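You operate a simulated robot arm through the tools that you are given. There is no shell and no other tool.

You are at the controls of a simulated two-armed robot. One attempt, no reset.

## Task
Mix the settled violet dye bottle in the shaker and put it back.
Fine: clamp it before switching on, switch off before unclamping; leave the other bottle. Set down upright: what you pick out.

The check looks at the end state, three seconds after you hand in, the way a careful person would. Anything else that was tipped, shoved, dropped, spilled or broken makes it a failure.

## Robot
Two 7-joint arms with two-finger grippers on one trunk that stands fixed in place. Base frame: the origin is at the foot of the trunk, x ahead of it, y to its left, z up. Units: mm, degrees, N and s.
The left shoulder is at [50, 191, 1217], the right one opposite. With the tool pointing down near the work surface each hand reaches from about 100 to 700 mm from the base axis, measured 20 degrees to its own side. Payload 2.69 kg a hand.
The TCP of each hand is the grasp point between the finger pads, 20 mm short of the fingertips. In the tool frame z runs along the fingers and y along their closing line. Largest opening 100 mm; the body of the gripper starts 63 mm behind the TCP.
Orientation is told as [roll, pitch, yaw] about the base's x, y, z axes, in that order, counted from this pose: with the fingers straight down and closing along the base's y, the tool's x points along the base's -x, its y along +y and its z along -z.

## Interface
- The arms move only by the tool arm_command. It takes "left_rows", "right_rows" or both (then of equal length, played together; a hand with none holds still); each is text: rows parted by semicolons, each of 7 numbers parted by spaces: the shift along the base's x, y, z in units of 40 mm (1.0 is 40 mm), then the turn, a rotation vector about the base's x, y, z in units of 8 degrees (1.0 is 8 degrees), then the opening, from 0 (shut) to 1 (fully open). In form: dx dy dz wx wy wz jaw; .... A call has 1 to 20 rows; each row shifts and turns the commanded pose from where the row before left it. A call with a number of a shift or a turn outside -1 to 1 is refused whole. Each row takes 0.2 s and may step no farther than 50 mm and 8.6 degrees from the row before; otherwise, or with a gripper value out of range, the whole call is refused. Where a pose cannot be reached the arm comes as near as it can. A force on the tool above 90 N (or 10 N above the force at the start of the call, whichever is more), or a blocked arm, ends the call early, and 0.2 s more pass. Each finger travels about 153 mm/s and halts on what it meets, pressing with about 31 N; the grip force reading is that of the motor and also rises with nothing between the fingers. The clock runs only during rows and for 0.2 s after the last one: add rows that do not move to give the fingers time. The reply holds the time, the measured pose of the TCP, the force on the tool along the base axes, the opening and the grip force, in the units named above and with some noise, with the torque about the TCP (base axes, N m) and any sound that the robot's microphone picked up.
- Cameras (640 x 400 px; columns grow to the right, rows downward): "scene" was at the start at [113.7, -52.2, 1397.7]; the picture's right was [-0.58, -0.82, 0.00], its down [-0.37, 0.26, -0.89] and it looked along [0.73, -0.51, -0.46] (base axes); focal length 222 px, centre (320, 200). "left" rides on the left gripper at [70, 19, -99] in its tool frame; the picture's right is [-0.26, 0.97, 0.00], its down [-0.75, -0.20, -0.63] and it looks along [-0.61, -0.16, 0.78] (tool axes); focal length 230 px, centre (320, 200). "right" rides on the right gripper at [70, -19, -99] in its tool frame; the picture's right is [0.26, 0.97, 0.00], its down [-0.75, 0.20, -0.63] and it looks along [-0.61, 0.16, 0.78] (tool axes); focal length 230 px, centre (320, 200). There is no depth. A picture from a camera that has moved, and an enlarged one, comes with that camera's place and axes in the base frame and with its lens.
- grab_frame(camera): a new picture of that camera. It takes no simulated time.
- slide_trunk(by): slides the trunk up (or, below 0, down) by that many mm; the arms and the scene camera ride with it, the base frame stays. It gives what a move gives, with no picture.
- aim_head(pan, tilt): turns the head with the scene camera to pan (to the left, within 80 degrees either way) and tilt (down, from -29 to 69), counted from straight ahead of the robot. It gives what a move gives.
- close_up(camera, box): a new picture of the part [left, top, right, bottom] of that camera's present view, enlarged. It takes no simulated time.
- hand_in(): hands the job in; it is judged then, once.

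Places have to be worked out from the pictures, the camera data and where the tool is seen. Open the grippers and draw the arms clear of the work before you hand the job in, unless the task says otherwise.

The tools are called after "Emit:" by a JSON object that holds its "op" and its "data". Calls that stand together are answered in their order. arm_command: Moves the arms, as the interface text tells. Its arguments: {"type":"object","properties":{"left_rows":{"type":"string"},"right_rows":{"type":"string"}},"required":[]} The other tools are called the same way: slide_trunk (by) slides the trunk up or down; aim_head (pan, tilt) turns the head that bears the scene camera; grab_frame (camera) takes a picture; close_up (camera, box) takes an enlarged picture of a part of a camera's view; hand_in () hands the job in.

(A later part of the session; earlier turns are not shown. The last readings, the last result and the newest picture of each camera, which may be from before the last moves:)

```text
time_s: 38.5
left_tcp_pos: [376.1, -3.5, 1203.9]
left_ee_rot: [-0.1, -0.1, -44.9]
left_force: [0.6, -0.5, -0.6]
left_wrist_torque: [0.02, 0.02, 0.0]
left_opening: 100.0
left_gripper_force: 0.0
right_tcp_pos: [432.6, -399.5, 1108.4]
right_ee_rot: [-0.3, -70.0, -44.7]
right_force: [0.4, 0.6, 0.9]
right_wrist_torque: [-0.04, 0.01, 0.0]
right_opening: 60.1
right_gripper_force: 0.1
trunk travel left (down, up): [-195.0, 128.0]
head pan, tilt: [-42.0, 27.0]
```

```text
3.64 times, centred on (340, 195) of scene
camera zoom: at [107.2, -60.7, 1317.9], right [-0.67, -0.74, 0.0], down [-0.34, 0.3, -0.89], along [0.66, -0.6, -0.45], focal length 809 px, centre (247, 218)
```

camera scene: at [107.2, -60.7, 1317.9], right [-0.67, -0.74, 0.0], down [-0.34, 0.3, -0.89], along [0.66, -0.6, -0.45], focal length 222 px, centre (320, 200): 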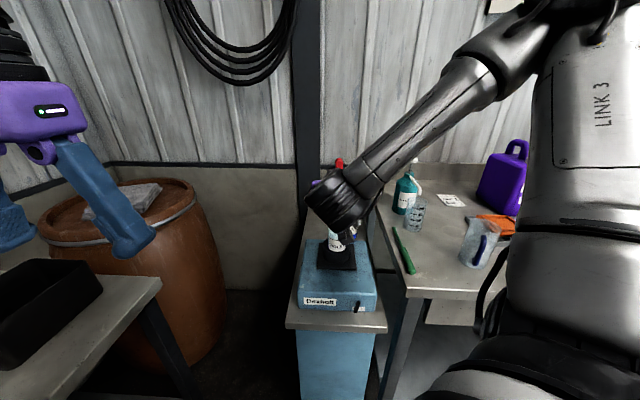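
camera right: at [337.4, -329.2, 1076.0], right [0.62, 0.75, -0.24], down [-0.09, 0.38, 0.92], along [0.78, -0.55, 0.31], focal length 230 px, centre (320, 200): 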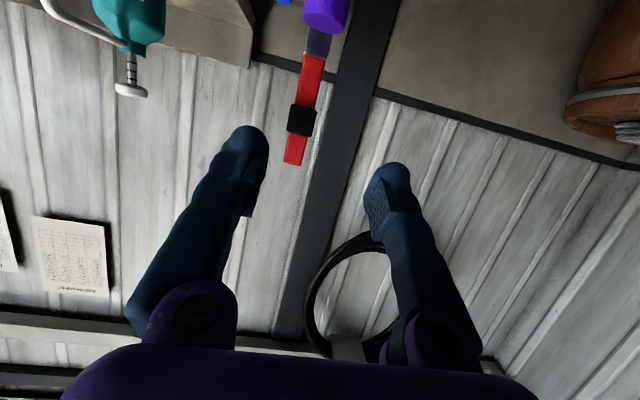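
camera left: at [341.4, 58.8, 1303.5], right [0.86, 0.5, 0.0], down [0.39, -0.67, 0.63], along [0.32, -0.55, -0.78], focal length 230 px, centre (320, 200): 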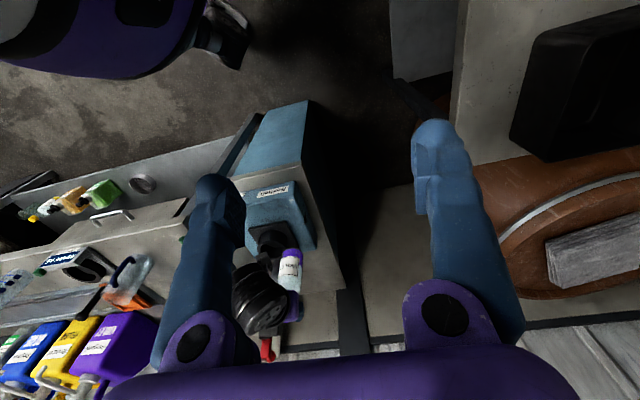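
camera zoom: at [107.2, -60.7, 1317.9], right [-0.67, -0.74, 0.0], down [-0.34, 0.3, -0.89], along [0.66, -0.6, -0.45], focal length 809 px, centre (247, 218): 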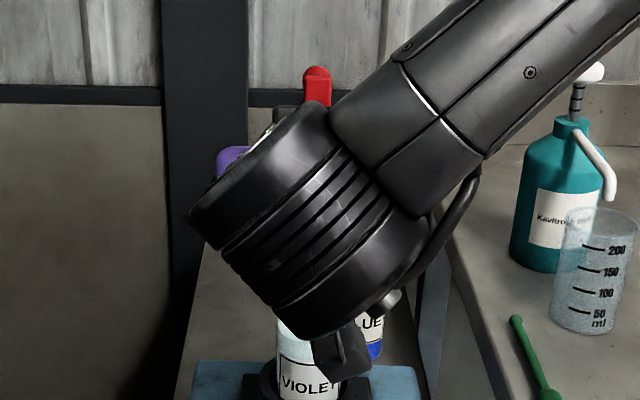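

The red arm stands vertical at about f 735 along the shaker axis. It runs z 1016–1126 and is 23 mm wide, with the pad at z 1063–1096, leaving about 30 mm of bare red at the top to grip. I'll move to 45 mm in front of it and check alignment.

Emit:
{"op": "arm_command", "data": {"right_rows": "0.528 -0.669 0.02 0 0 0 0.6; 0.528 -0.669 0.02 0 0 0 0.6; 0.528 -0.669 0.02 0 0 0 0.6; 0 0 0 0 0 0 0.6"}}

Emit:
{"op": "grab_frame", "data": {"camera": "right"}}

Emit:
{"op": "close_up", "data": {"camera": "left", "box": [220, 220, 340, 350]}}

```text
time_s: 39.5
left_tcp_pos: [375.8, -2.9, 1203.8]
left_ee_rot: [-0.1, -0.1, -44.9]
left_force: [0.3, 0.8, 0.0]
left_wrist_torque: [-0.01, -0.03, 0.0]
left_opening: 100.0
left_gripper_force: 0.0
right_tcp_pos: [497.3, -476.8, 1110.4]
right_ee_rot: [-0.3, -70.0, -44.6]
right_force: [-0.8, -1.0, 0.6]
right_wrist_torque: [0.01, -0.03, -0.02]
right_opening: 60.0
right_gripper_force: 0.0
trunk travel left (down, up): [-195.0, 128.0]
head pan, tilt: [-42.0, 27.0]
```

```text
taken
camera right: at [400.6, -406.7, 1078.3], right [0.62, 0.75, -0.24], down [-0.09, 0.38, 0.92], along [0.78, -0.55, 0.31], focal length 230 px, centre (320, 200)
```

right: 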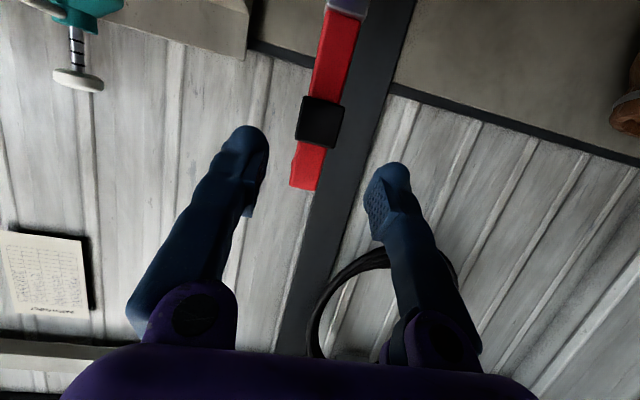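

```text
3.08 times, centred on (280, 285) of left
camera zoom: at [341.0, 59.3, 1303.6], right [0.86, 0.5, 0.0], down [0.39, -0.67, 0.63], along [0.32, -0.55, -0.78], focal length 708 px, centre (443, -62)
```

zoom: 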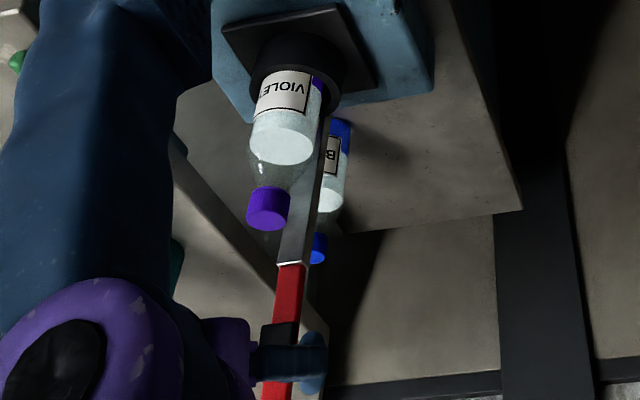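

The arm tip triangulates to (532, -515, 1126), so I'm 3 mm off laterally and will correct that. Moving in so the fingers straddle the bare red section.

Emit:
{"op": "arm_command", "data": {"right_rows": "0.25 -0.29 0.01 0 0 0 0.6; 0.25 -0.29 0.01 0 0 0 0.6; 0.25 -0.29 0.01 0 0 0 0.6; 0 0 0 0 0 0 0.6"}}

Emit:
{"op": "grab_frame", "data": {"camera": "right"}}

Emit:
{"op": "close_up", "data": {"camera": "left", "box": [220, 220, 340, 350]}}

Emit:
{"op": "close_up", "data": {"camera": "scene", "box": [290, 130, 390, 250]}}

```text
time_s: 40.5
left_tcp_pos: [376.1, -3.6, 1204.7]
left_ee_rot: [-0.1, 0.1, -45.0]
left_force: [0.9, 0.3, -1.2]
left_wrist_torque: [-0.01, -0.01, 0.02]
left_opening: 100.0
left_gripper_force: 0.0
right_tcp_pos: [527.3, -513.1, 1110.9]
right_ee_rot: [-0.3, -70.1, -44.8]
right_force: [-0.3, -0.1, 0.0]
right_wrist_torque: [-0.01, -0.04, -0.04]
right_opening: 60.0
right_gripper_force: 0.1
trunk travel left (down, up): [-195.0, 128.0]
head pan, tilt: [-42.0, 27.0]
```

```text
taken
camera right: at [430.4, -444.5, 1078.4], right [0.62, 0.75, -0.24], down [-0.09, 0.38, 0.92], along [0.78, -0.55, 0.31], focal length 230 px, centre (320, 200)
```

right: 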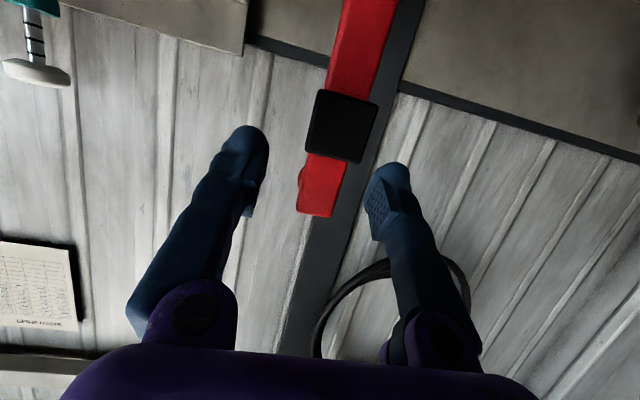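

```text
3.08 times, centred on (280, 285) of left
camera zoom: at [341.1, 59.1, 1303.6], right [0.86, 0.5, 0.0], down [0.39, -0.67, 0.63], along [0.32, -0.55, -0.78], focal length 708 px, centre (443, -62)
```

zoom: 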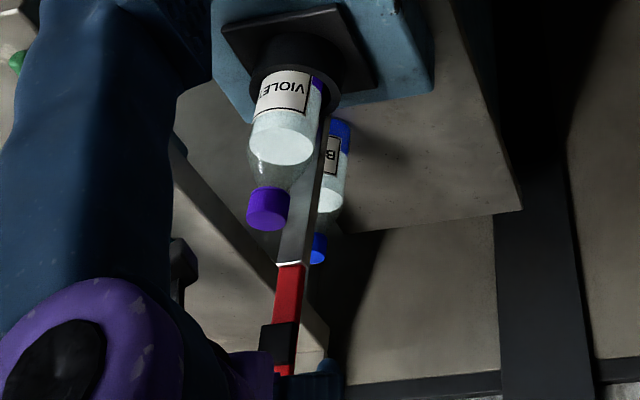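

```text
3.33 times, centred on (340, 190) of scene
camera zoom: at [106.9, -60.5, 1318.0], right [-0.67, -0.74, 0.0], down [-0.34, 0.3, -0.89], along [0.66, -0.6, -0.45], focal length 742 px, centre (253, 233)
```

zoom: 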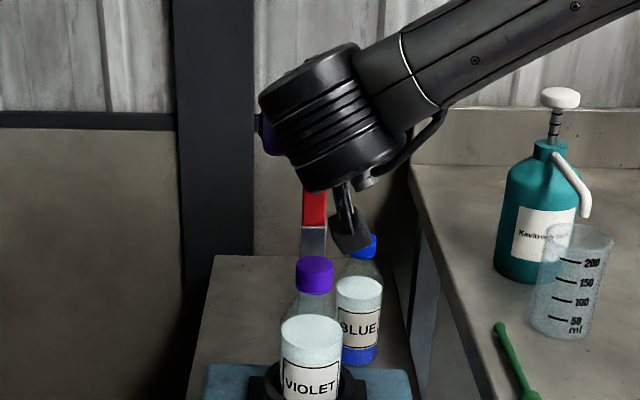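

The bare red section sits right at the TCP's image point, at the right depth, so I'll close on it.

Emit:
{"op": "arm_command", "data": {"right_rows": "0 0 0 0 0 0 0.4; 0 0 0 0 0 0 0.15; 0 0 0 0 0 0 0.1; 0 0 0 0 0 0 0.1"}}

Emit:
{"op": "grab_frame", "data": {"camera": "right"}}

```text
time_s: 41.5
left_tcp_pos: [375.7, -4.5, 1203.2]
left_ee_rot: [-0.1, 0.0, -44.9]
left_force: [-0.5, -0.1, 1.3]
left_wrist_torque: [-0.01, -0.01, 0.0]
left_opening: 99.8
left_gripper_force: 0.0
right_tcp_pos: [526.6, -514.5, 1110.1]
right_ee_rot: [-0.3, -70.0, -44.8]
right_force: [0.7, 0.2, -0.7]
right_wrist_torque: [0.02, -0.09, 0.01]
right_opening: 20.7
right_gripper_force: 45.0
trunk travel left (down, up): [-195.0, 128.0]
head pan, tilt: [-42.0, 27.0]
```

```text
taken
camera right: at [430.4, -444.3, 1078.2], right [0.62, 0.75, -0.24], down [-0.09, 0.38, 0.92], along [0.78, -0.55, 0.31], focal length 230 px, centre (320, 200)
```

right: 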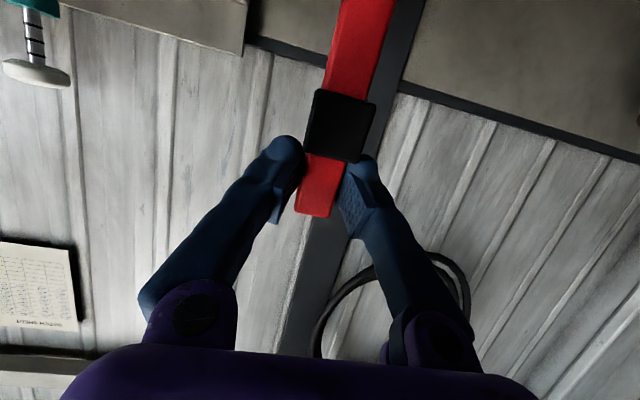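

The arm is gripped at 20.7 mm. I'll start folding it toward me along a 96 mm arc about the hinge, turning the tool with it, for the first 30°.

Emit:
{"op": "arm_command", "data": {"right_rows": "-0.221 0.221 -0.021 0.44 0.4435 0 0.1; -0.2175 0.2175 -0.061 0.44 0.4435 0 0.1; -0.2104 0.2104 -0.1 0.44 0.4435 0 0.1; -0.1998 0.1998 -0.14 0.44 0.4435 0 0.1; 0 0 0 0 0 0 0.1"}}

Emit:
{"op": "grab_frame", "data": {"camera": "right"}}

Emit:
{"op": "close_up", "data": {"camera": "left", "box": [220, 220, 340, 350]}}

```text
time_s: 42.7
left_tcp_pos: [375.7, -2.8, 1206.0]
left_ee_rot: [0.0, -0.2, -44.9]
left_force: [0.9, 0.0, -0.1]
left_wrist_torque: [0.0, -0.01, 0.01]
left_opening: 99.9
left_gripper_force: 0.0
right_tcp_pos: [493.4, -481.2, 1101.2]
right_ee_rot: [-0.2, -50.4, -44.6]
right_force: [7.1, -6.6, 17.2]
right_wrist_torque: [-1.0, -1.05, 0.01]
right_opening: 21.0
right_gripper_force: 44.9
trunk travel left (down, up): [-195.0, 128.0]
head pan, tilt: [-42.0, 27.0]
```

```text
taken
camera right: at [394.4, -408.7, 1110.2], right [0.56, 0.8, -0.2], down [0.14, 0.15, 0.98], along [0.81, -0.58, -0.03], focal length 230 px, centre (320, 200)
```

right: 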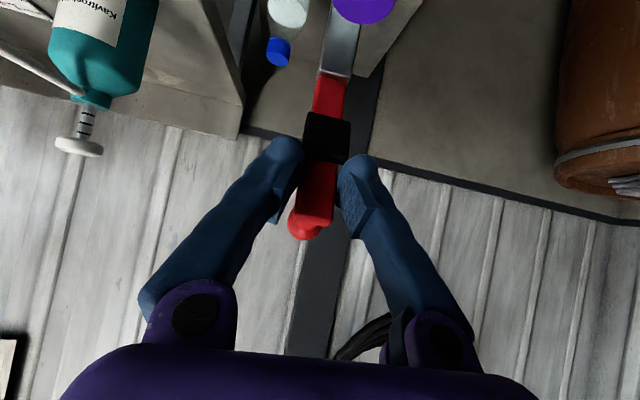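

```text
3.08 times, centred on (280, 285) of left
camera zoom: at [340.5, 59.8, 1303.9], right [0.86, 0.5, 0.0], down [0.39, -0.67, 0.63], along [0.32, -0.55, -0.78], focal length 708 px, centre (443, -62)
```

zoom: 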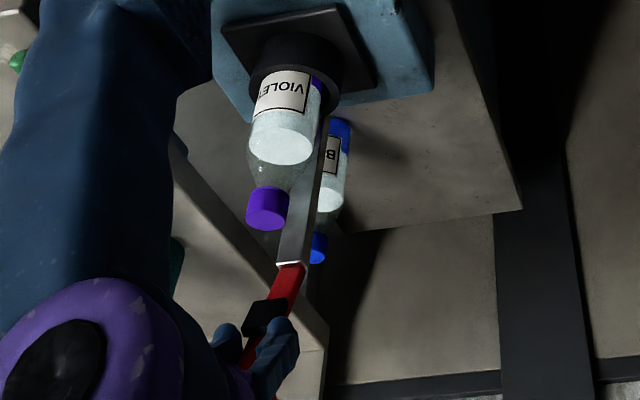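

The arm is folding, with the upward force suggesting it was leaning back about 4° at the start. I'll correct the arc for that and carry on another 30°.

Emit:
{"op": "arm_command", "data": {"right_rows": "-0.1998 0.1998 -0.0525 0.44 0.4435 0 0.1; -0.1839 0.1839 -0.1875 0.44 0.4435 0 0.1; -0.1644 0.1644 -0.22 0.44 0.4435 0 0.1; -0.1432 0.1432 -0.2475 0.44 0.4435 0 0.1; 0 0 0 0 0 0 0.1"}}

Emit:
{"op": "grab_frame", "data": {"camera": "right"}}

Emit:
{"op": "close_up", "data": {"camera": "left", "box": [220, 220, 340, 350]}}

```text
time_s: 43.9
left_tcp_pos: [376.2, -3.4, 1204.3]
left_ee_rot: [-0.1, 0.0, -44.9]
left_force: [-0.4, 0.8, 0.3]
left_wrist_torque: [-0.01, -0.02, 0.0]
left_opening: 99.9
left_gripper_force: 0.0
right_tcp_pos: [464.3, -453.6, 1067.4]
right_ee_rot: [-0.4, -29.8, -44.6]
right_force: [-0.6, 0.0, 0.0]
right_wrist_torque: [-0.01, 0.02, -0.03]
right_opening: 10.1
right_gripper_force: 0.1
trunk travel left (down, up): [-195.0, 128.0]
head pan, tilt: [-42.0, 27.0]
```

```text
taken
camera right: at [372.9, -387.9, 1119.2], right [0.52, 0.84, -0.13], down [0.38, -0.09, 0.92], along [0.76, -0.53, -0.37], focal length 230 px, centre (320, 200)
```

right: 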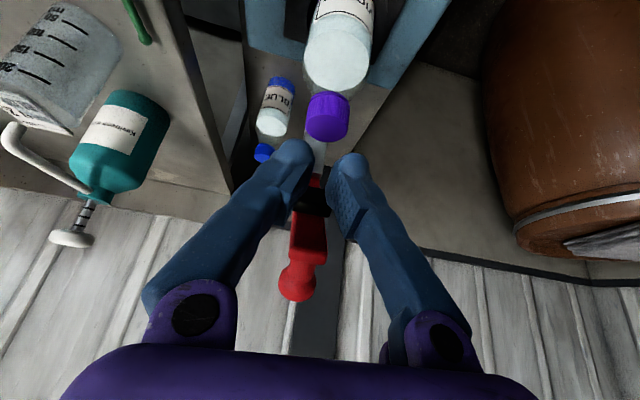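

```text
3.08 times, centred on (280, 285) of left
camera zoom: at [341.1, 59.0, 1303.5], right [0.86, 0.5, 0.0], down [0.39, -0.67, 0.63], along [0.32, -0.55, -0.78], focal length 708 px, centre (443, -62)
```

zoom: 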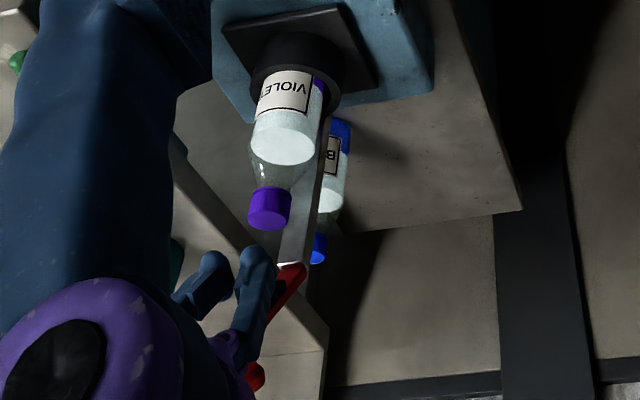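

The grip slipped off (the jaw shut to 10 mm), and the arm has stayed leaning forward about 30°. The bottle is still upright. I'll withdraw toward me and up with closed fingers, then push the arm down from behind instead.

Emit:
{"op": "arm_command", "data": {"right_rows": "-0.4 0.4 0 0 0 0 0.1; -0.4 0.4 0 0 0 0 0.1; -0.4 0.4 0 0 0 0 0.05; 0 0 0.8 0.587 0.591 0 0; 0 0 0.8 0.587 0.591 0 0; 0 0 0.8 0.587 0.591 0 0; 0 0 0 0 0 0 0"}}

Emit:
{"op": "grab_frame", "data": {"camera": "right"}}

Emit:
{"op": "close_up", "data": {"camera": "left", "box": [220, 220, 340, 350]}}

Emit:
{"op": "close_up", "data": {"camera": "scene", "box": [290, 130, 390, 260]}}

```text
time_s: 45.5
left_tcp_pos: [376.5, -3.3, 1205.3]
left_ee_rot: [-0.2, -0.1, -44.9]
left_force: [0.2, 0.7, 0.1]
left_wrist_torque: [0.01, -0.03, -0.01]
left_opening: 100.1
left_gripper_force: 0.1
right_tcp_pos: [416.5, -404.5, 1166.3]
right_ee_rot: [-0.2, -9.8, -44.7]
right_force: [0.7, 0.1, 0.4]
right_wrist_torque: [-0.01, -0.02, 0.01]
right_opening: 0.1
right_gripper_force: 29.6
trunk travel left (down, up): [-195.0, 128.0]
head pan, tilt: [-42.0, 27.0]
```

```text
taken
camera right: at [342.1, -356.8, 1251.3], right [0.5, 0.86, -0.05], down [0.59, -0.3, 0.75], along [0.63, -0.4, -0.66], focal length 230 px, centre (320, 200)
```

right: 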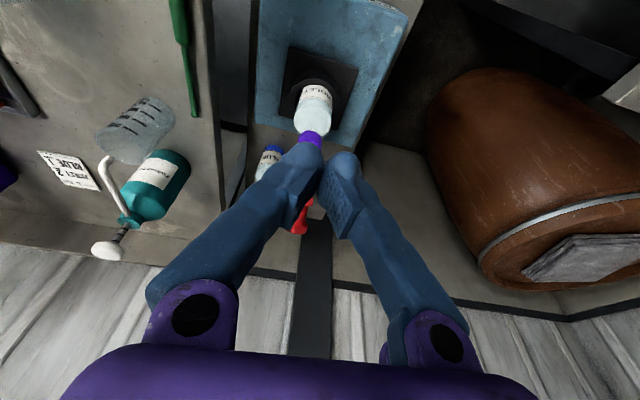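

```text
3.08 times, centred on (280, 285) of left
camera zoom: at [341.1, 59.0, 1303.6], right [0.86, 0.5, 0.0], down [0.39, -0.67, 0.63], along [0.32, -0.55, -0.78], focal length 708 px, centre (443, -62)
```

zoom: 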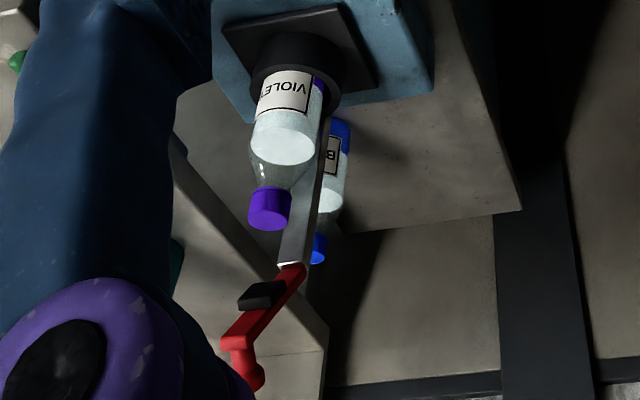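

```text
3.08 times, centred on (340, 195) of scene
camera zoom: at [106.9, -60.7, 1318.0], right [-0.67, -0.74, 0.0], down [-0.34, 0.3, -0.89], along [0.66, -0.6, -0.45], focal length 685 px, centre (258, 215)
```

zoom: 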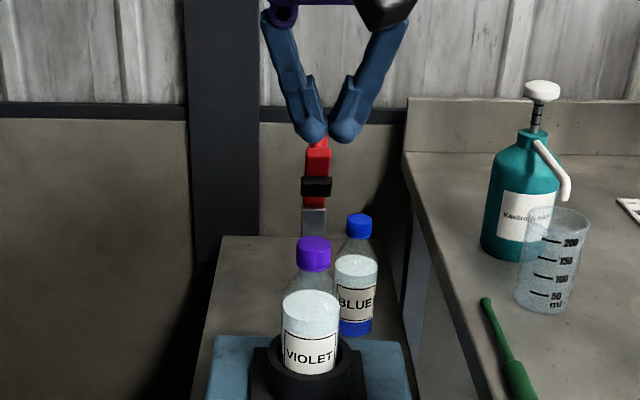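

The arm now leans 39° forward with its tip near z 1101, and the knob sticks out about 38 mm behind it. I'll push on the knob end from behind with closed, vertical fingers and finish by pressing down. First I'll raise the trunk 90 mm for reach and set the tool vertical.

Emit:
{"op": "slide_trunk", "data": {"by": 90}}

Emit:
{"op": "arm_command", "data": {"right_rows": "0 0 0 0.44 0.4435 0 0; 0 0 0 0.44 0.4435 0 0; 0.5 -0.48 -0.2 0 0 0 0; 0.5 -0.48 -0.2 0 0 0 0; 0.5 -0.48 -0.2 0 0 0 0; 0.5 -0.48 -0.2 0 0 0 0; 0.5 -0.48 -0.2 0 0 0 0; 0.46 -0.46 -0.2 0 0 0 0; 0 0 0 0 0 0 0"}}

Emit:
{"op": "grab_frame", "data": {"camera": "right"}}

Emit:
{"op": "close_up", "data": {"camera": "left", "box": [220, 220, 340, 350]}}

Emit:
{"op": "grab_frame", "data": {"camera": "scene"}}

```text
time_s: 46.8
left_tcp_pos: [377.3, -3.7, 1294.9]
left_ee_rot: [-0.1, 0.0, -44.8]
left_force: [-0.3, 0.1, -0.5]
left_wrist_torque: [0.0, -0.04, -0.02]
left_opening: 100.1
left_gripper_force: 0.0
right_tcp_pos: [414.8, -404.5, 1254.7]
right_ee_rot: [-0.2, -10.0, -44.9]
right_force: [-0.2, 1.0, 1.0]
right_wrist_torque: [0.01, 0.03, -0.01]
right_opening: 0.0
right_gripper_force: 29.5
trunk travel left (down, up): [-285.0, 38.0]
head pan, tilt: [-42.0, 27.0]
```

```text
time_s: 48.8
left_tcp_pos: [375.9, -3.4, 1295.2]
left_ee_rot: [-0.1, 0.1, -44.9]
left_force: [0.2, 0.4, -0.1]
left_wrist_torque: [-0.01, -0.01, -0.01]
left_opening: 99.8
left_gripper_force: 0.2
right_tcp_pos: [533.4, -518.5, 1207.6]
right_ee_rot: [-0.2, -0.1, -44.8]
right_force: [1.2, -0.2, 0.3]
right_wrist_torque: [0.0, -0.04, 0.03]
right_opening: 0.1
right_gripper_force: 29.2
trunk travel left (down, up): [-285.0, 38.0]
head pan, tilt: [-42.0, 27.0]
```

```text
taken
camera right: at [470.9, -482.1, 1306.6], right [0.5, 0.87, 0.0], down [0.68, -0.38, 0.63], along [0.55, -0.32, -0.78], focal length 230 px, centre (320, 200)
```

right: 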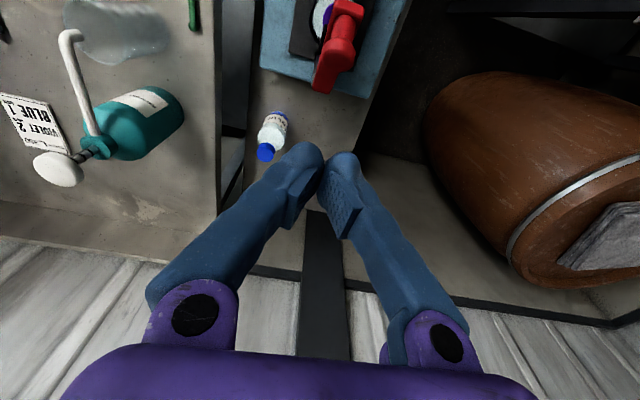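

```text
3.08 times, centred on (280, 285) of left
camera zoom: at [340.7, 59.3, 1393.7], right [0.86, 0.5, 0.0], down [0.39, -0.67, 0.63], along [0.32, -0.55, -0.78], focal length 708 px, centre (443, -62)
```

zoom: 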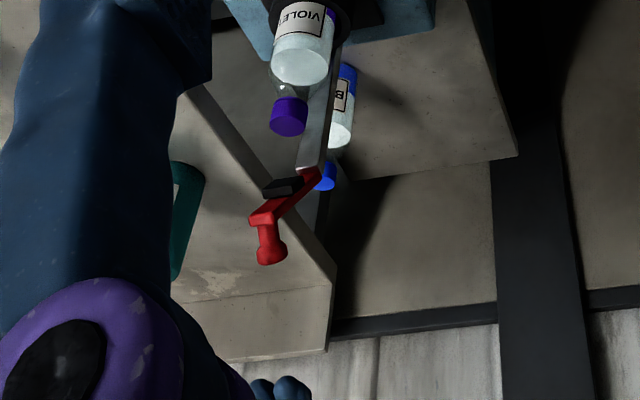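

```text
taken
camera scene: at [106.4, -60.4, 1408.0], right [-0.67, -0.74, 0.0], down [-0.34, 0.3, -0.89], along [0.66, -0.6, -0.45], focal length 222 px, centre (320, 200)
```

scene: 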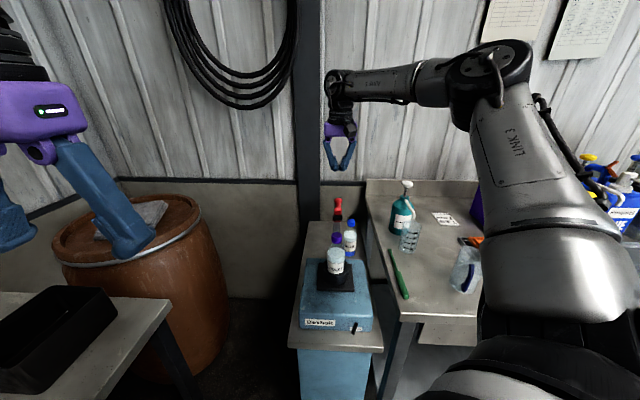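

There is a card on the right-hand bench mentioning VIOLET and BLUE, so I'll read it, and also check the clamp from here.

Emit:
{"op": "close_up", "data": {"camera": "right", "box": [0, 70, 90, 190]}}

Emit:
{"op": "close_up", "data": {"camera": "scene", "box": [310, 180, 370, 290]}}

Emit:
{"op": "close_up", "data": {"camera": "right", "box": [250, 0, 400, 170]}}

Emit:
{"op": "close_up", "data": {"camera": "scene", "box": [480, 0, 640, 70]}}

```text
3.33 times, centred on (45, 130) of right
camera zoom: at [470.9, -482.1, 1306.6], right [0.5, 0.87, 0.0], down [0.68, -0.38, 0.63], along [0.55, -0.32, -0.78], focal length 767 px, centre (1237, 433)
```

zoom: 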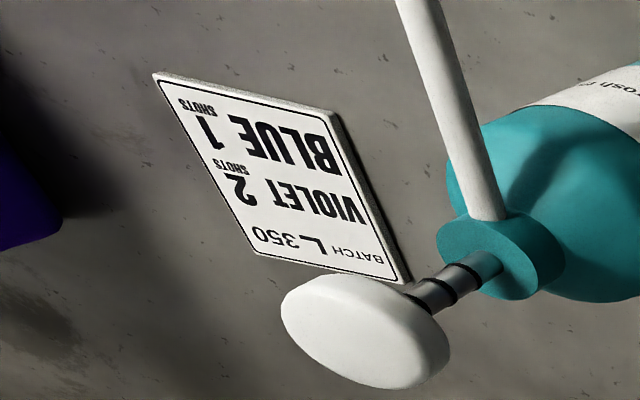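

```text
3.64 times, centred on (340, 235) of scene
camera zoom: at [106.4, -60.4, 1408.0], right [-0.67, -0.74, 0.0], down [-0.34, 0.3, -0.89], along [0.66, -0.6, -0.45], focal length 809 px, centre (247, 73)
```

zoom: 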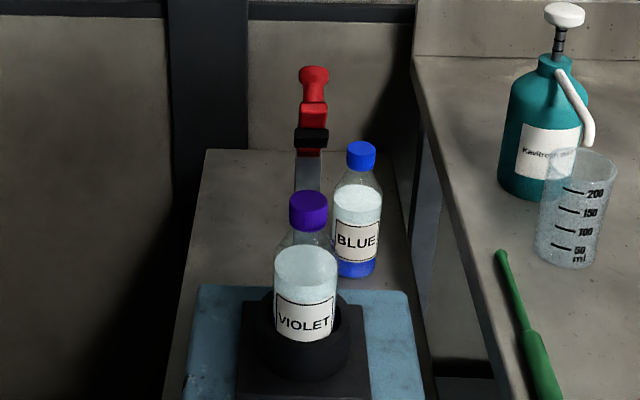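

```text
2.35 times, centred on (325, 85) of right
camera zoom: at [470.9, -482.1, 1306.6], right [0.5, 0.87, 0.0], down [0.68, -0.38, 0.63], along [0.55, -0.32, -0.78], focal length 541 px, centre (308, 471)
```

zoom: 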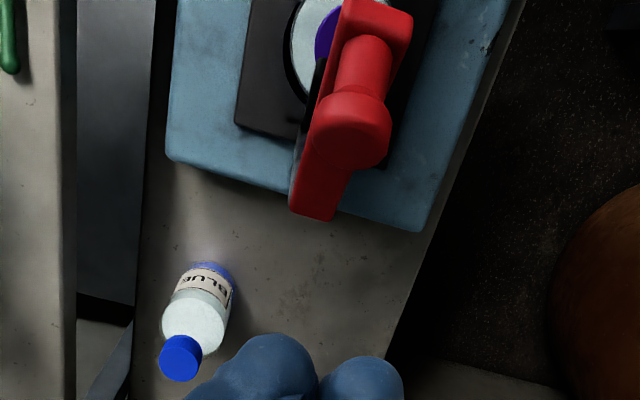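

```text
4.00 times, centred on (560, 35) of scene
camera zoom: at [106.4, -60.4, 1408.0], right [-0.67, -0.74, 0.0], down [-0.34, 0.3, -0.89], along [0.66, -0.6, -0.45], focal length 890 px, centre (-640, 860)
```

zoom: 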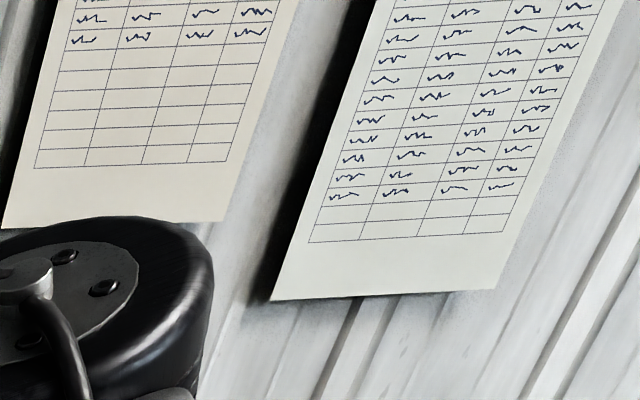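

The card is a batch note unrelated to this job. The knob end triangulates to (496, -482, 1117) and my fingers are about 50 mm behind it. I'll lower them behind the knob and start drawing it toward me.

Emit:
{"op": "arm_command", "data": {"right_rows": "0 0 -0.72 0 0 0 0; 0 0 -0.72 0 0 0 0; 0 0 -0.72 0 0 0 0; 0 0 -0.72 0 0 0 0; -0.2 0.2 0 0 0 0 0; -0.2 0.2 0 0 0 0 0; -0.2 0.2 0 0 0 0 0; -0.2 0.2 0 0 0 0 0; 0 0 0 0 0 0 0"}}

Emit:
{"op": "close_up", "data": {"camera": "right", "box": [220, 0, 420, 220]}}

Emit:
{"op": "close_up", "data": {"camera": "left", "box": [220, 200, 340, 330]}}

```text
time_s: 50.8
left_tcp_pos: [376.8, -4.1, 1294.0]
left_ee_rot: [-0.2, 0.1, -44.9]
left_force: [0.0, 0.3, 0.7]
left_wrist_torque: [-0.01, 0.01, 0.01]
left_opening: 100.0
left_gripper_force: 0.1
right_tcp_pos: [503.7, -486.2, 1091.6]
right_ee_rot: [-0.2, -0.1, -44.8]
right_force: [1.6, -3.2, -4.6]
right_wrist_torque: [0.0, -0.05, 0.0]
right_opening: 6.0
right_gripper_force: 29.4
trunk travel left (down, up): [-285.0, 38.0]
head pan, tilt: [-42.0, 27.0]
```

```text
1.82 times, centred on (320, 110) of right
camera zoom: at [440.6, -450.6, 1190.4], right [0.5, 0.87, 0.0], down [0.68, -0.39, 0.63], along [0.54, -0.32, -0.78], focal length 418 px, centre (320, 364)
```

zoom: 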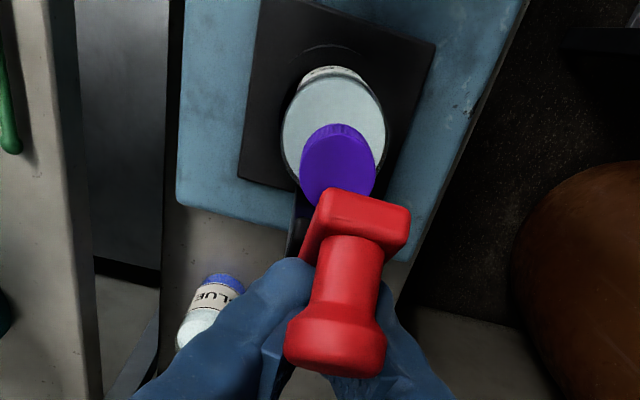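

```text
3.08 times, centred on (280, 265) of left
camera zoom: at [341.8, 58.3, 1393.3], right [0.86, 0.5, 0.0], down [0.39, -0.67, 0.63], along [0.32, -0.54, -0.78], focal length 708 px, centre (443, 0)
```

zoom: 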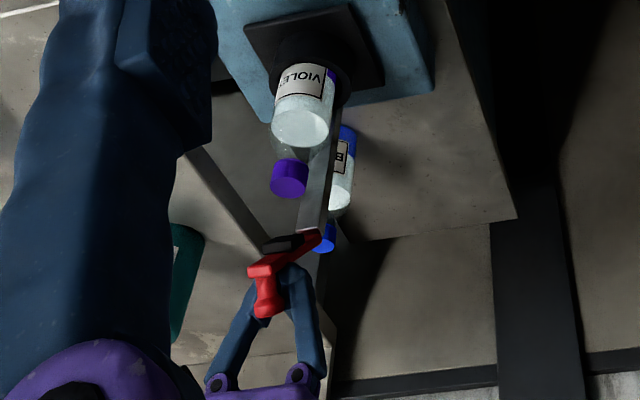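

The knob has settled into the V above the closed fingertips, which keeps it centred; the force is still only about 4 N. I'll keep drawing toward me and slightly down.

Emit:
{"op": "arm_command", "data": {"right_rows": "-0.2 0.2 -0.05 0 0 0 0; -0.2 0.2 -0.1 0 0 0 0; 0 0 0 0 0 0 0"}}

Emit:
{"op": "close_up", "data": {"camera": "right", "box": [220, 0, 420, 220]}}

Emit:
{"op": "close_up", "data": {"camera": "left", "box": [220, 200, 340, 330]}}

```text
time_s: 51.6
left_tcp_pos: [379.6, -7.3, 1294.0]
left_ee_rot: [0.0, 0.3, -45.0]
left_force: [-0.3, -0.3, -0.8]
left_wrist_torque: [0.0, -0.01, 0.03]
left_opening: 100.2
left_gripper_force: 0.1
right_tcp_pos: [489.0, -474.0, 1083.5]
right_ee_rot: [-0.2, 0.2, -44.9]
right_force: [13.6, -14.0, -19.4]
right_wrist_torque: [-0.06, -0.1, -0.01]
right_opening: 6.1
right_gripper_force: 30.2
trunk travel left (down, up): [-285.0, 38.0]
head pan, tilt: [-42.0, 27.0]
```

```text
1.82 times, centred on (320, 110) of right
camera zoom: at [427.1, -437.5, 1182.0], right [0.5, 0.87, 0.0], down [0.68, -0.39, 0.63], along [0.54, -0.31, -0.78], focal length 418 px, centre (320, 364)
```

zoom: 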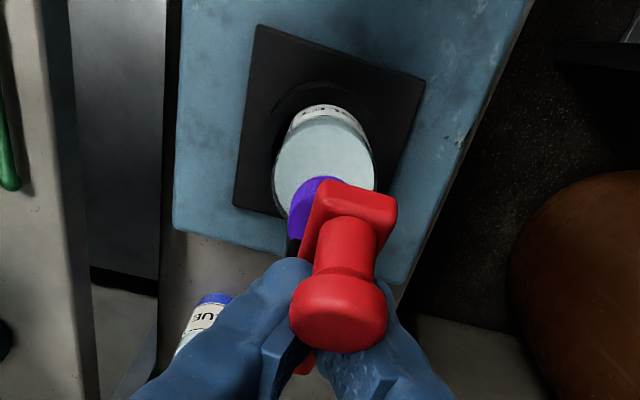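

```text
3.08 times, centred on (280, 265) of left
camera zoom: at [344.9, 55.2, 1392.4], right [0.86, 0.5, 0.0], down [0.39, -0.67, 0.63], along [0.31, -0.54, -0.78], focal length 708 px, centre (443, 0)
```

zoom: 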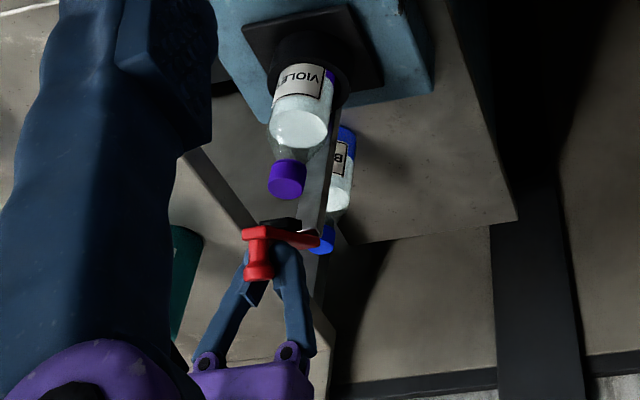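

The arm is now at about 57°, with the fingertips in the corner between arm and knob, resisting with about 20 N. I'll follow the arc downward in small steps.

Emit:
{"op": "arm_command", "data": {"right_rows": "-0.06 0.06 -0.15 0 0 0 0; -0.06 0.06 -0.165 0 0 0 0; -0.04 0.04 -0.17 0 0 0 0; 0 0 0 0 0 0 0"}}

Emit:
{"op": "close_up", "data": {"camera": "right", "box": [220, 0, 420, 220]}}

Emit:
{"op": "close_up", "data": {"camera": "left", "box": [220, 200, 340, 330]}}

Emit:
{"op": "close_up", "data": {"camera": "scene", "box": [290, 170, 390, 290]}}

```text
time_s: 52.6
left_tcp_pos: [375.9, -3.6, 1294.1]
left_ee_rot: [-0.2, -0.1, -44.8]
left_force: [0.4, 0.5, 0.2]
left_wrist_torque: [-0.06, 0.03, 0.03]
left_opening: 99.7
left_gripper_force: 0.1
right_tcp_pos: [480.0, -463.9, 1066.4]
right_ee_rot: [-0.3, 0.0, -44.8]
right_force: [-0.2, -0.3, 0.4]
right_wrist_torque: [0.02, 0.04, 0.03]
right_opening: 0.0
right_gripper_force: 29.8
trunk travel left (down, up): [-285.0, 38.0]
head pan, tilt: [-42.0, 27.0]
```

```text
1.82 times, centred on (320, 110) of right
camera zoom: at [418.3, -427.9, 1166.5], right [0.5, 0.87, 0.0], down [0.68, -0.38, 0.63], along [0.54, -0.32, -0.78], focal length 418 px, centre (320, 364)
```

zoom: 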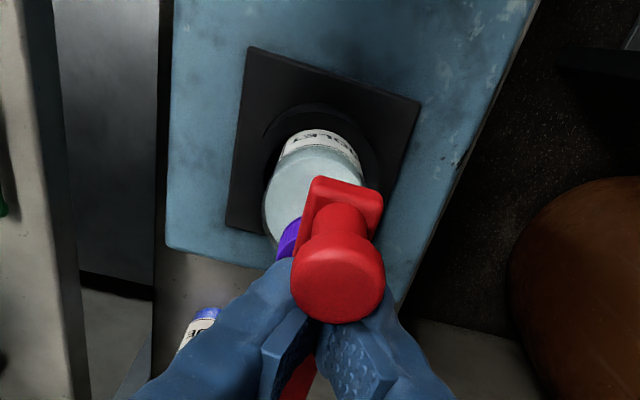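

```text
3.08 times, centred on (280, 265) of left
camera zoom: at [341.1, 59.1, 1393.6], right [0.86, 0.5, 0.0], down [0.39, -0.67, 0.63], along [0.32, -0.55, -0.78], focal length 708 px, centre (443, 0)
```

zoom: 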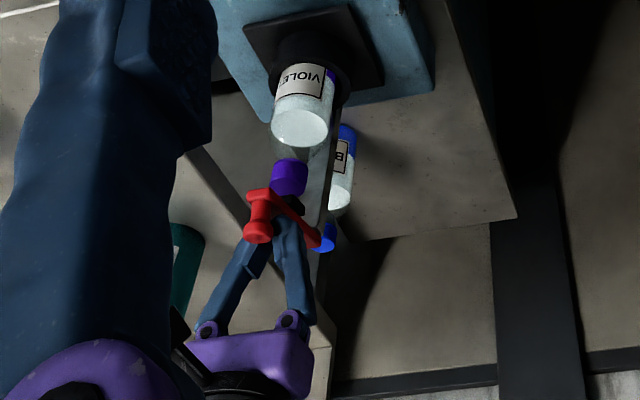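

```text
3.33 times, centred on (340, 230) of scene
camera zoom: at [106.9, -60.6, 1408.0], right [-0.67, -0.74, 0.0], down [-0.34, 0.3, -0.89], along [0.66, -0.6, -0.45], focal length 742 px, centre (253, 100)
```

zoom: 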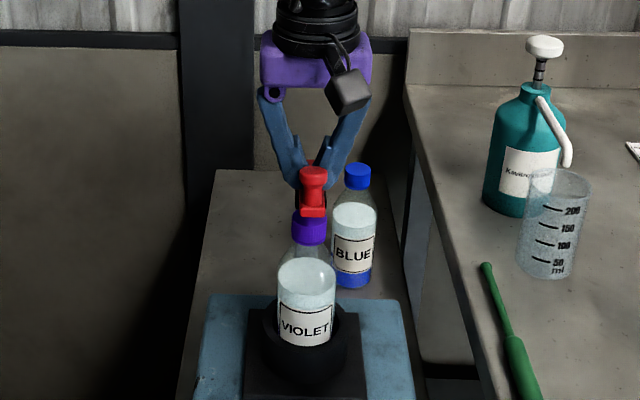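

The arm moved freely to about 72° and the force dropped to zero. I'll keep my fingertips on its upper face and press it on down toward the cap.

Emit:
{"op": "arm_command", "data": {"right_rows": "-0.12 0.12 -0.1 0 0 0 0; -0.05 0.05 -0.15 0 0 0 0; 0 0 -0.15 0 0 0 0; 0 0 0 0 0 0 0"}}

Emit:
{"op": "close_up", "data": {"camera": "left", "box": [220, 200, 340, 330]}}

Emit:
{"op": "close_up", "data": {"camera": "scene", "box": [290, 170, 390, 290]}}

```text
time_s: 53.6
left_tcp_pos: [377.7, -5.3, 1293.1]
left_ee_rot: [-0.1, 0.1, -45.0]
left_force: [0.2, -0.2, 0.5]
left_wrist_torque: [-0.01, -0.01, 0.02]
left_opening: 99.9
left_gripper_force: 0.1
right_tcp_pos: [476.9, -458.6, 1051.1]
right_ee_rot: [-0.1, -0.2, -45.0]
right_force: [17.6, -17.9, 10.8]
right_wrist_torque: [-0.05, -0.09, 0.03]
right_opening: 6.4
right_gripper_force: 29.5
trunk travel left (down, up): [-285.0, 38.0]
head pan, tilt: [-42.0, 27.0]
```

```text
3.08 times, centred on (280, 265) of left
camera zoom: at [342.5, 57.6, 1393.3], right [0.86, 0.5, 0.0], down [0.39, -0.67, 0.63], along [0.31, -0.54, -0.78], focal length 708 px, centre (443, 0)
```

zoom: 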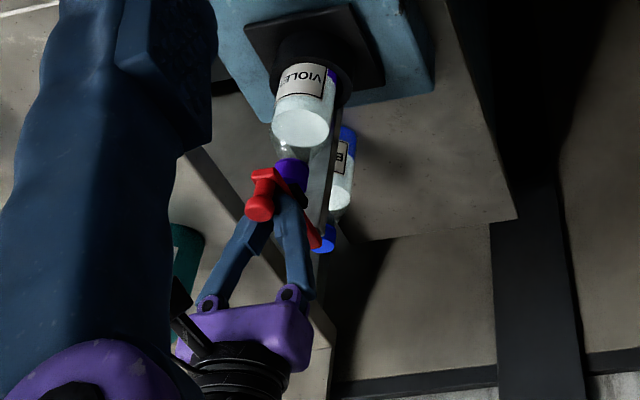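

```text
3.33 times, centred on (340, 230) of scene
camera zoom: at [108.3, -62.1, 1407.8], right [-0.67, -0.74, 0.0], down [-0.34, 0.3, -0.89], along [0.66, -0.6, -0.46], focal length 742 px, centre (253, 100)
```

zoom: 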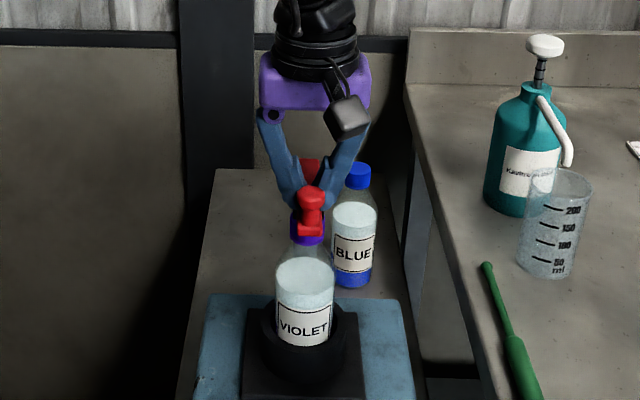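

The arm is at roughly 82°, almost horizontal, but pulling is no longer the right direction. I'll back off slightly, rise above the knob, and look before pressing straight down on it.

Emit:
{"op": "arm_command", "data": {"right_rows": "0.2 -0.2 0 0 0 0 0; 0.2 -0.2 0.1 0 0 0 0; 0 0 0.6 0 0 0 0; 0 0 0.6 0 0 0 0; 0 0 0.6 0 0 0 0; 0 0 0 0 0 0 0"}}

Emit:
{"op": "close_up", "data": {"camera": "right", "box": [220, 0, 420, 220]}}

Emit:
{"op": "close_up", "data": {"camera": "left", "box": [220, 200, 340, 330]}}

Emit:
{"op": "close_up", "data": {"camera": "scene", "box": [290, 170, 390, 290]}}

```text
time_s: 55.0
left_tcp_pos: [378.1, -3.6, 1294.6]
left_ee_rot: [-0.2, 0.0, -45.0]
left_force: [0.0, 0.0, -0.2]
left_wrist_torque: [0.05, 0.05, 0.0]
left_opening: 99.9
left_gripper_force: 0.0
right_tcp_pos: [487.6, -474.0, 1128.5]
right_ee_rot: [-0.3, 0.0, -44.7]
right_force: [-1.1, 0.0, -0.5]
right_wrist_torque: [-0.01, -0.02, -0.03]
right_opening: 0.2
right_gripper_force: 29.6
trunk travel left (down, up): [-285.0, 38.0]
head pan, tilt: [-42.0, 27.0]
```

```text
1.82 times, centred on (320, 110) of right
camera zoom: at [425.9, -437.4, 1228.0], right [0.5, 0.87, 0.0], down [0.68, -0.38, 0.63], along [0.54, -0.32, -0.78], focal length 418 px, centre (320, 364)
```

zoom: 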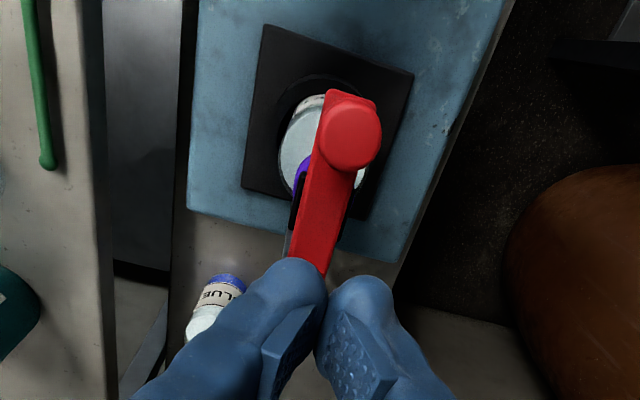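

```text
3.08 times, centred on (280, 265) of left
camera zoom: at [341.5, 58.7, 1393.5], right [0.86, 0.5, 0.0], down [0.39, -0.67, 0.63], along [0.32, -0.55, -0.78], focal length 708 px, centre (443, 0)
```

zoom: 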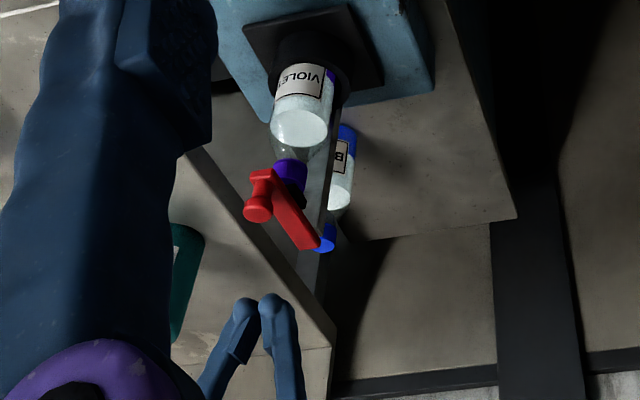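

```text
3.33 times, centred on (340, 230) of scene
camera zoom: at [107.2, -61.0, 1407.9], right [-0.67, -0.74, 0.0], down [-0.34, 0.3, -0.89], along [0.66, -0.6, -0.45], focal length 742 px, centre (253, 100)
```

zoom: 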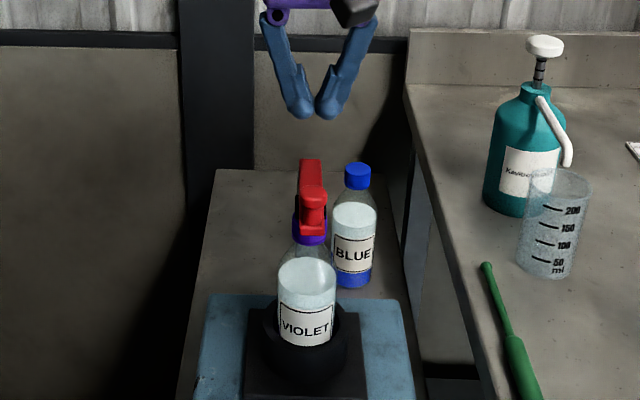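

The knob end is at (459, -444, 1051), so the arm is close to horizontal over the cap. I'll move over the knob and press down in small steps, watching for the force to rise or a click.

Emit:
{"op": "arm_command", "data": {"right_rows": "-0.36 0.37 0 0 0 0 0; -0.36 0.37 0 0 0 0 0; 0 0 -0.5 0 0 0 0; 0 0 -0.5 0 0 0 0; 0 0 -0.2 0 0 0 0; 0 0 0 0 0 0 0"}}

Emit:
{"op": "arm_command", "data": {"right_rows": "0 0 -0.1 0 0 0 0; 0 0 -0.1 0 0 0 0; 0 0 0 0 0 0 0"}}

Emit:
{"op": "close_up", "data": {"camera": "left", "box": [220, 200, 340, 330]}}

Emit:
{"op": "close_up", "data": {"camera": "right", "box": [220, 0, 420, 220]}}

```text
time_s: 56.4
left_tcp_pos: [376.2, -4.4, 1293.6]
left_ee_rot: [-0.2, 0.0, -44.9]
left_force: [0.8, -0.5, 0.3]
left_wrist_torque: [-0.04, 0.0, 0.01]
left_opening: 100.3
left_gripper_force: 0.0
right_tcp_pos: [460.0, -445.5, 1078.7]
right_ee_rot: [-0.1, 0.0, -44.8]
right_force: [-0.2, 0.0, -0.3]
right_wrist_torque: [0.02, 0.02, 0.03]
right_opening: 0.0
right_gripper_force: 29.4
trunk travel left (down, up): [-285.0, 38.0]
head pan, tilt: [-42.0, 27.0]
```

```text
time_s: 57.2
left_tcp_pos: [374.1, -2.3, 1294.9]
left_ee_rot: [-0.1, -0.2, -44.9]
left_force: [0.0, 0.2, -0.4]
left_wrist_torque: [0.05, -0.01, 0.01]
left_opening: 100.1
left_gripper_force: 0.1
right_tcp_pos: [460.2, -443.0, 1074.8]
right_ee_rot: [0.2, -0.7, -44.7]
right_force: [5.5, -7.2, 34.9]
right_wrist_torque: [-0.23, -0.07, 0.19]
right_opening: 6.1
right_gripper_force: 29.6
trunk travel left (down, up): [-285.0, 38.0]
head pan, tilt: [-42.0, 27.0]
```

```text
3.08 times, centred on (280, 265) of left
camera zoom: at [339.0, 61.0, 1394.6], right [0.86, 0.5, 0.0], down [0.39, -0.67, 0.63], along [0.32, -0.55, -0.77], focal length 708 px, centre (443, 0)
```

zoom: 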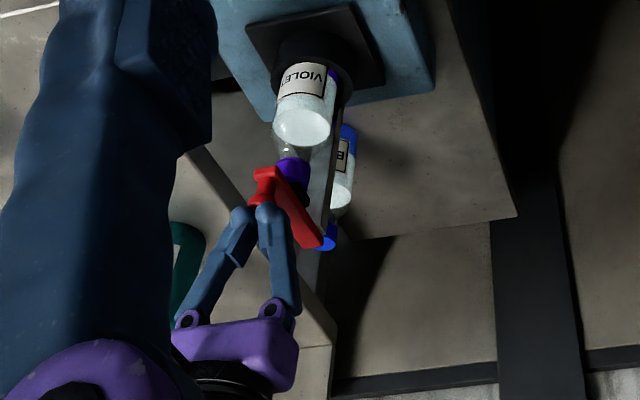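

```text
1.82 times, centred on (320, 110) of right
camera zoom: at [397.2, -406.9, 1172.9], right [0.5, 0.87, 0.0], down [0.67, -0.38, 0.64], along [0.55, -0.32, -0.77], focal length 418 px, centre (320, 364)
```

zoom: 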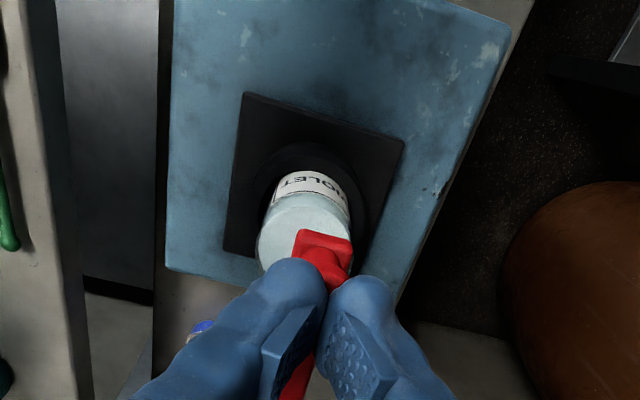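

Pressing on the knob gives 35 N and the knob is slightly wedging the fingertips apart. I'll ease off and enlarge the pad and cap area to see whether they meet.

Emit:
{"op": "arm_command", "data": {"right_rows": "0 0 0.2 0 0 0 0; 0 0 0.8 0 0 0 0; 0 0 0.5 0 0 0 0; 0 0 0 0 0 0 0"}}

Emit:
{"op": "close_up", "data": {"camera": "left", "box": [250, 230, 310, 290]}}

Emit:
{"op": "close_up", "data": {"camera": "scene", "box": [320, 200, 360, 250]}}

Emit:
{"op": "close_up", "data": {"camera": "right", "box": [270, 40, 390, 180]}}

```text
time_s: 58.2
left_tcp_pos: [377.3, -3.0, 1295.2]
left_ee_rot: [-0.1, 0.0, -44.9]
left_force: [0.1, 0.1, 0.4]
left_wrist_torque: [0.0, -0.01, -0.01]
left_opening: 99.9
left_gripper_force: 0.0
right_tcp_pos: [461.9, -441.9, 1130.2]
right_ee_rot: [-0.3, 0.0, -44.7]
right_force: [0.1, -0.2, 0.2]
right_wrist_torque: [0.01, 0.01, -0.01]
right_opening: 0.0
right_gripper_force: 29.1
trunk travel left (down, up): [-285.0, 38.0]
head pan, tilt: [-42.0, 27.0]
```

```text
6.67 times, centred on (280, 260) of left
camera zoom: at [341.2, 59.1, 1393.5], right [0.86, 0.5, 0.0], down [0.39, -0.67, 0.63], along [0.32, -0.55, -0.78], focal length 1534 px, centre (587, -200)
```

zoom: 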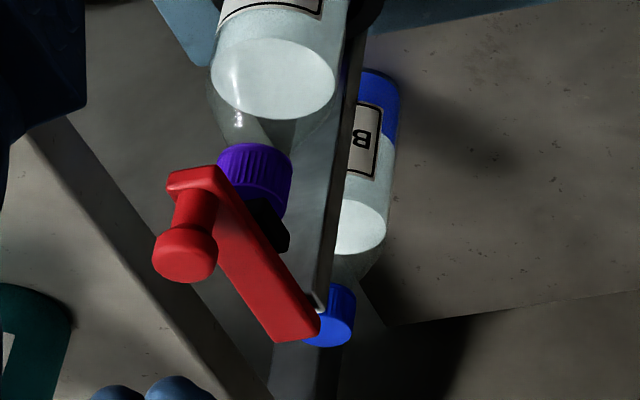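

```text
8.00 times, centred on (340, 225) of scene
camera zoom: at [106.9, -60.6, 1407.9], right [-0.67, -0.74, 0.0], down [-0.34, 0.3, -0.89], along [0.66, -0.6, -0.45], focal length 1780 px, centre (160, 0)
```

zoom: 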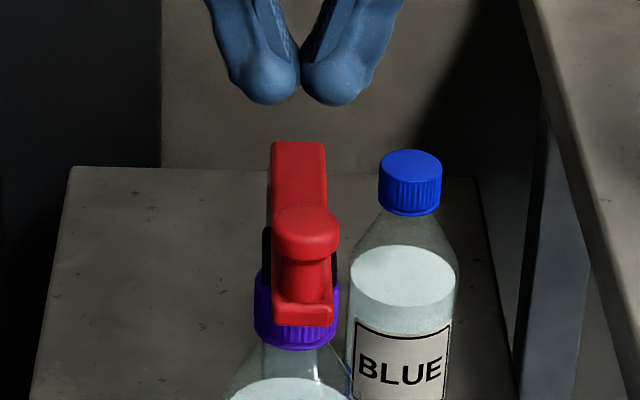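

```text
2.86 times, centred on (330, 110) of right
camera zoom: at [398.9, -405.6, 1229.3], right [0.5, 0.87, 0.0], down [0.68, -0.38, 0.63], along [0.54, -0.32, -0.78], focal length 657 px, centre (291, 457)
```

zoom: 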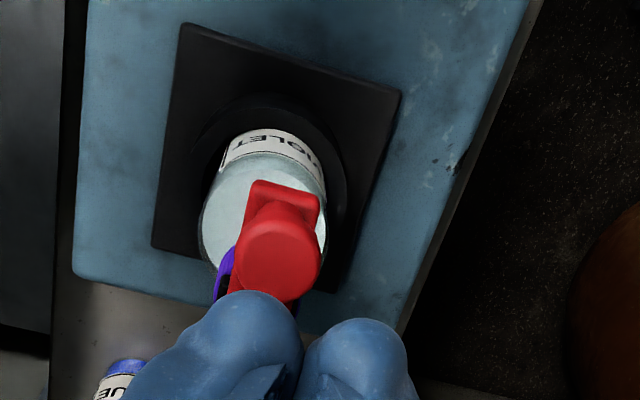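

The arm's top face measures z ≈ 1027 at the hinge and 1025 at the tip, so it is horizontal with the pad on the cap. To be sure it is seated, I'll press on the knob again a little more firmly and see whether it yields.

Emit:
{"op": "arm_command", "data": {"right_rows": "-0.05 -0.05 -0.6 0 0 0 0; 0 0 -0.6 0 0 0 0; 0 0 -0.15 0 0 0 0; 0 0 -0.1 0 0 0 0; 0 0 -0.1 0 0 0 0; 0 0 0 0 0 0 0"}}

Emit:
{"op": "arm_command", "data": {"right_rows": "0 0 -0.05 0 0 0 0; 0 0 -0.05 0 0 0 0; 0 0 0 0 0 0 0"}}

```text
time_s: 59.6
left_tcp_pos: [373.4, -1.5, 1296.2]
left_ee_rot: [-0.1, -0.2, -44.9]
left_force: [-0.5, -0.4, -1.0]
left_wrist_torque: [-0.03, 0.0, -0.02]
left_opening: 100.1
left_gripper_force: 0.0
right_tcp_pos: [460.0, -444.5, 1074.7]
right_ee_rot: [0.1, -0.8, -44.6]
right_force: [1.7, -3.2, 41.3]
right_wrist_torque: [-0.18, -0.14, 0.09]
right_opening: 6.0
right_gripper_force: 28.9
trunk travel left (down, up): [-285.0, 38.0]
head pan, tilt: [-42.0, 27.0]
```

```text
time_s: 60.4
left_tcp_pos: [373.6, 0.0, 1295.8]
left_ee_rot: [0.0, -0.4, -44.8]
left_force: [-0.7, 0.4, 0.6]
left_wrist_torque: [0.0, 0.02, 0.01]
left_opening: 100.2
left_gripper_force: 0.0
right_tcp_pos: [458.9, -442.9, 1073.9]
right_ee_rot: [0.4, -0.9, -44.7]
right_force: [3.8, -3.8, 52.3]
right_wrist_torque: [-0.16, -0.08, 0.03]
right_opening: 6.1
right_gripper_force: 29.8
trunk travel left (down, up): [-285.0, 38.0]
head pan, tilt: [-42.0, 27.0]
```

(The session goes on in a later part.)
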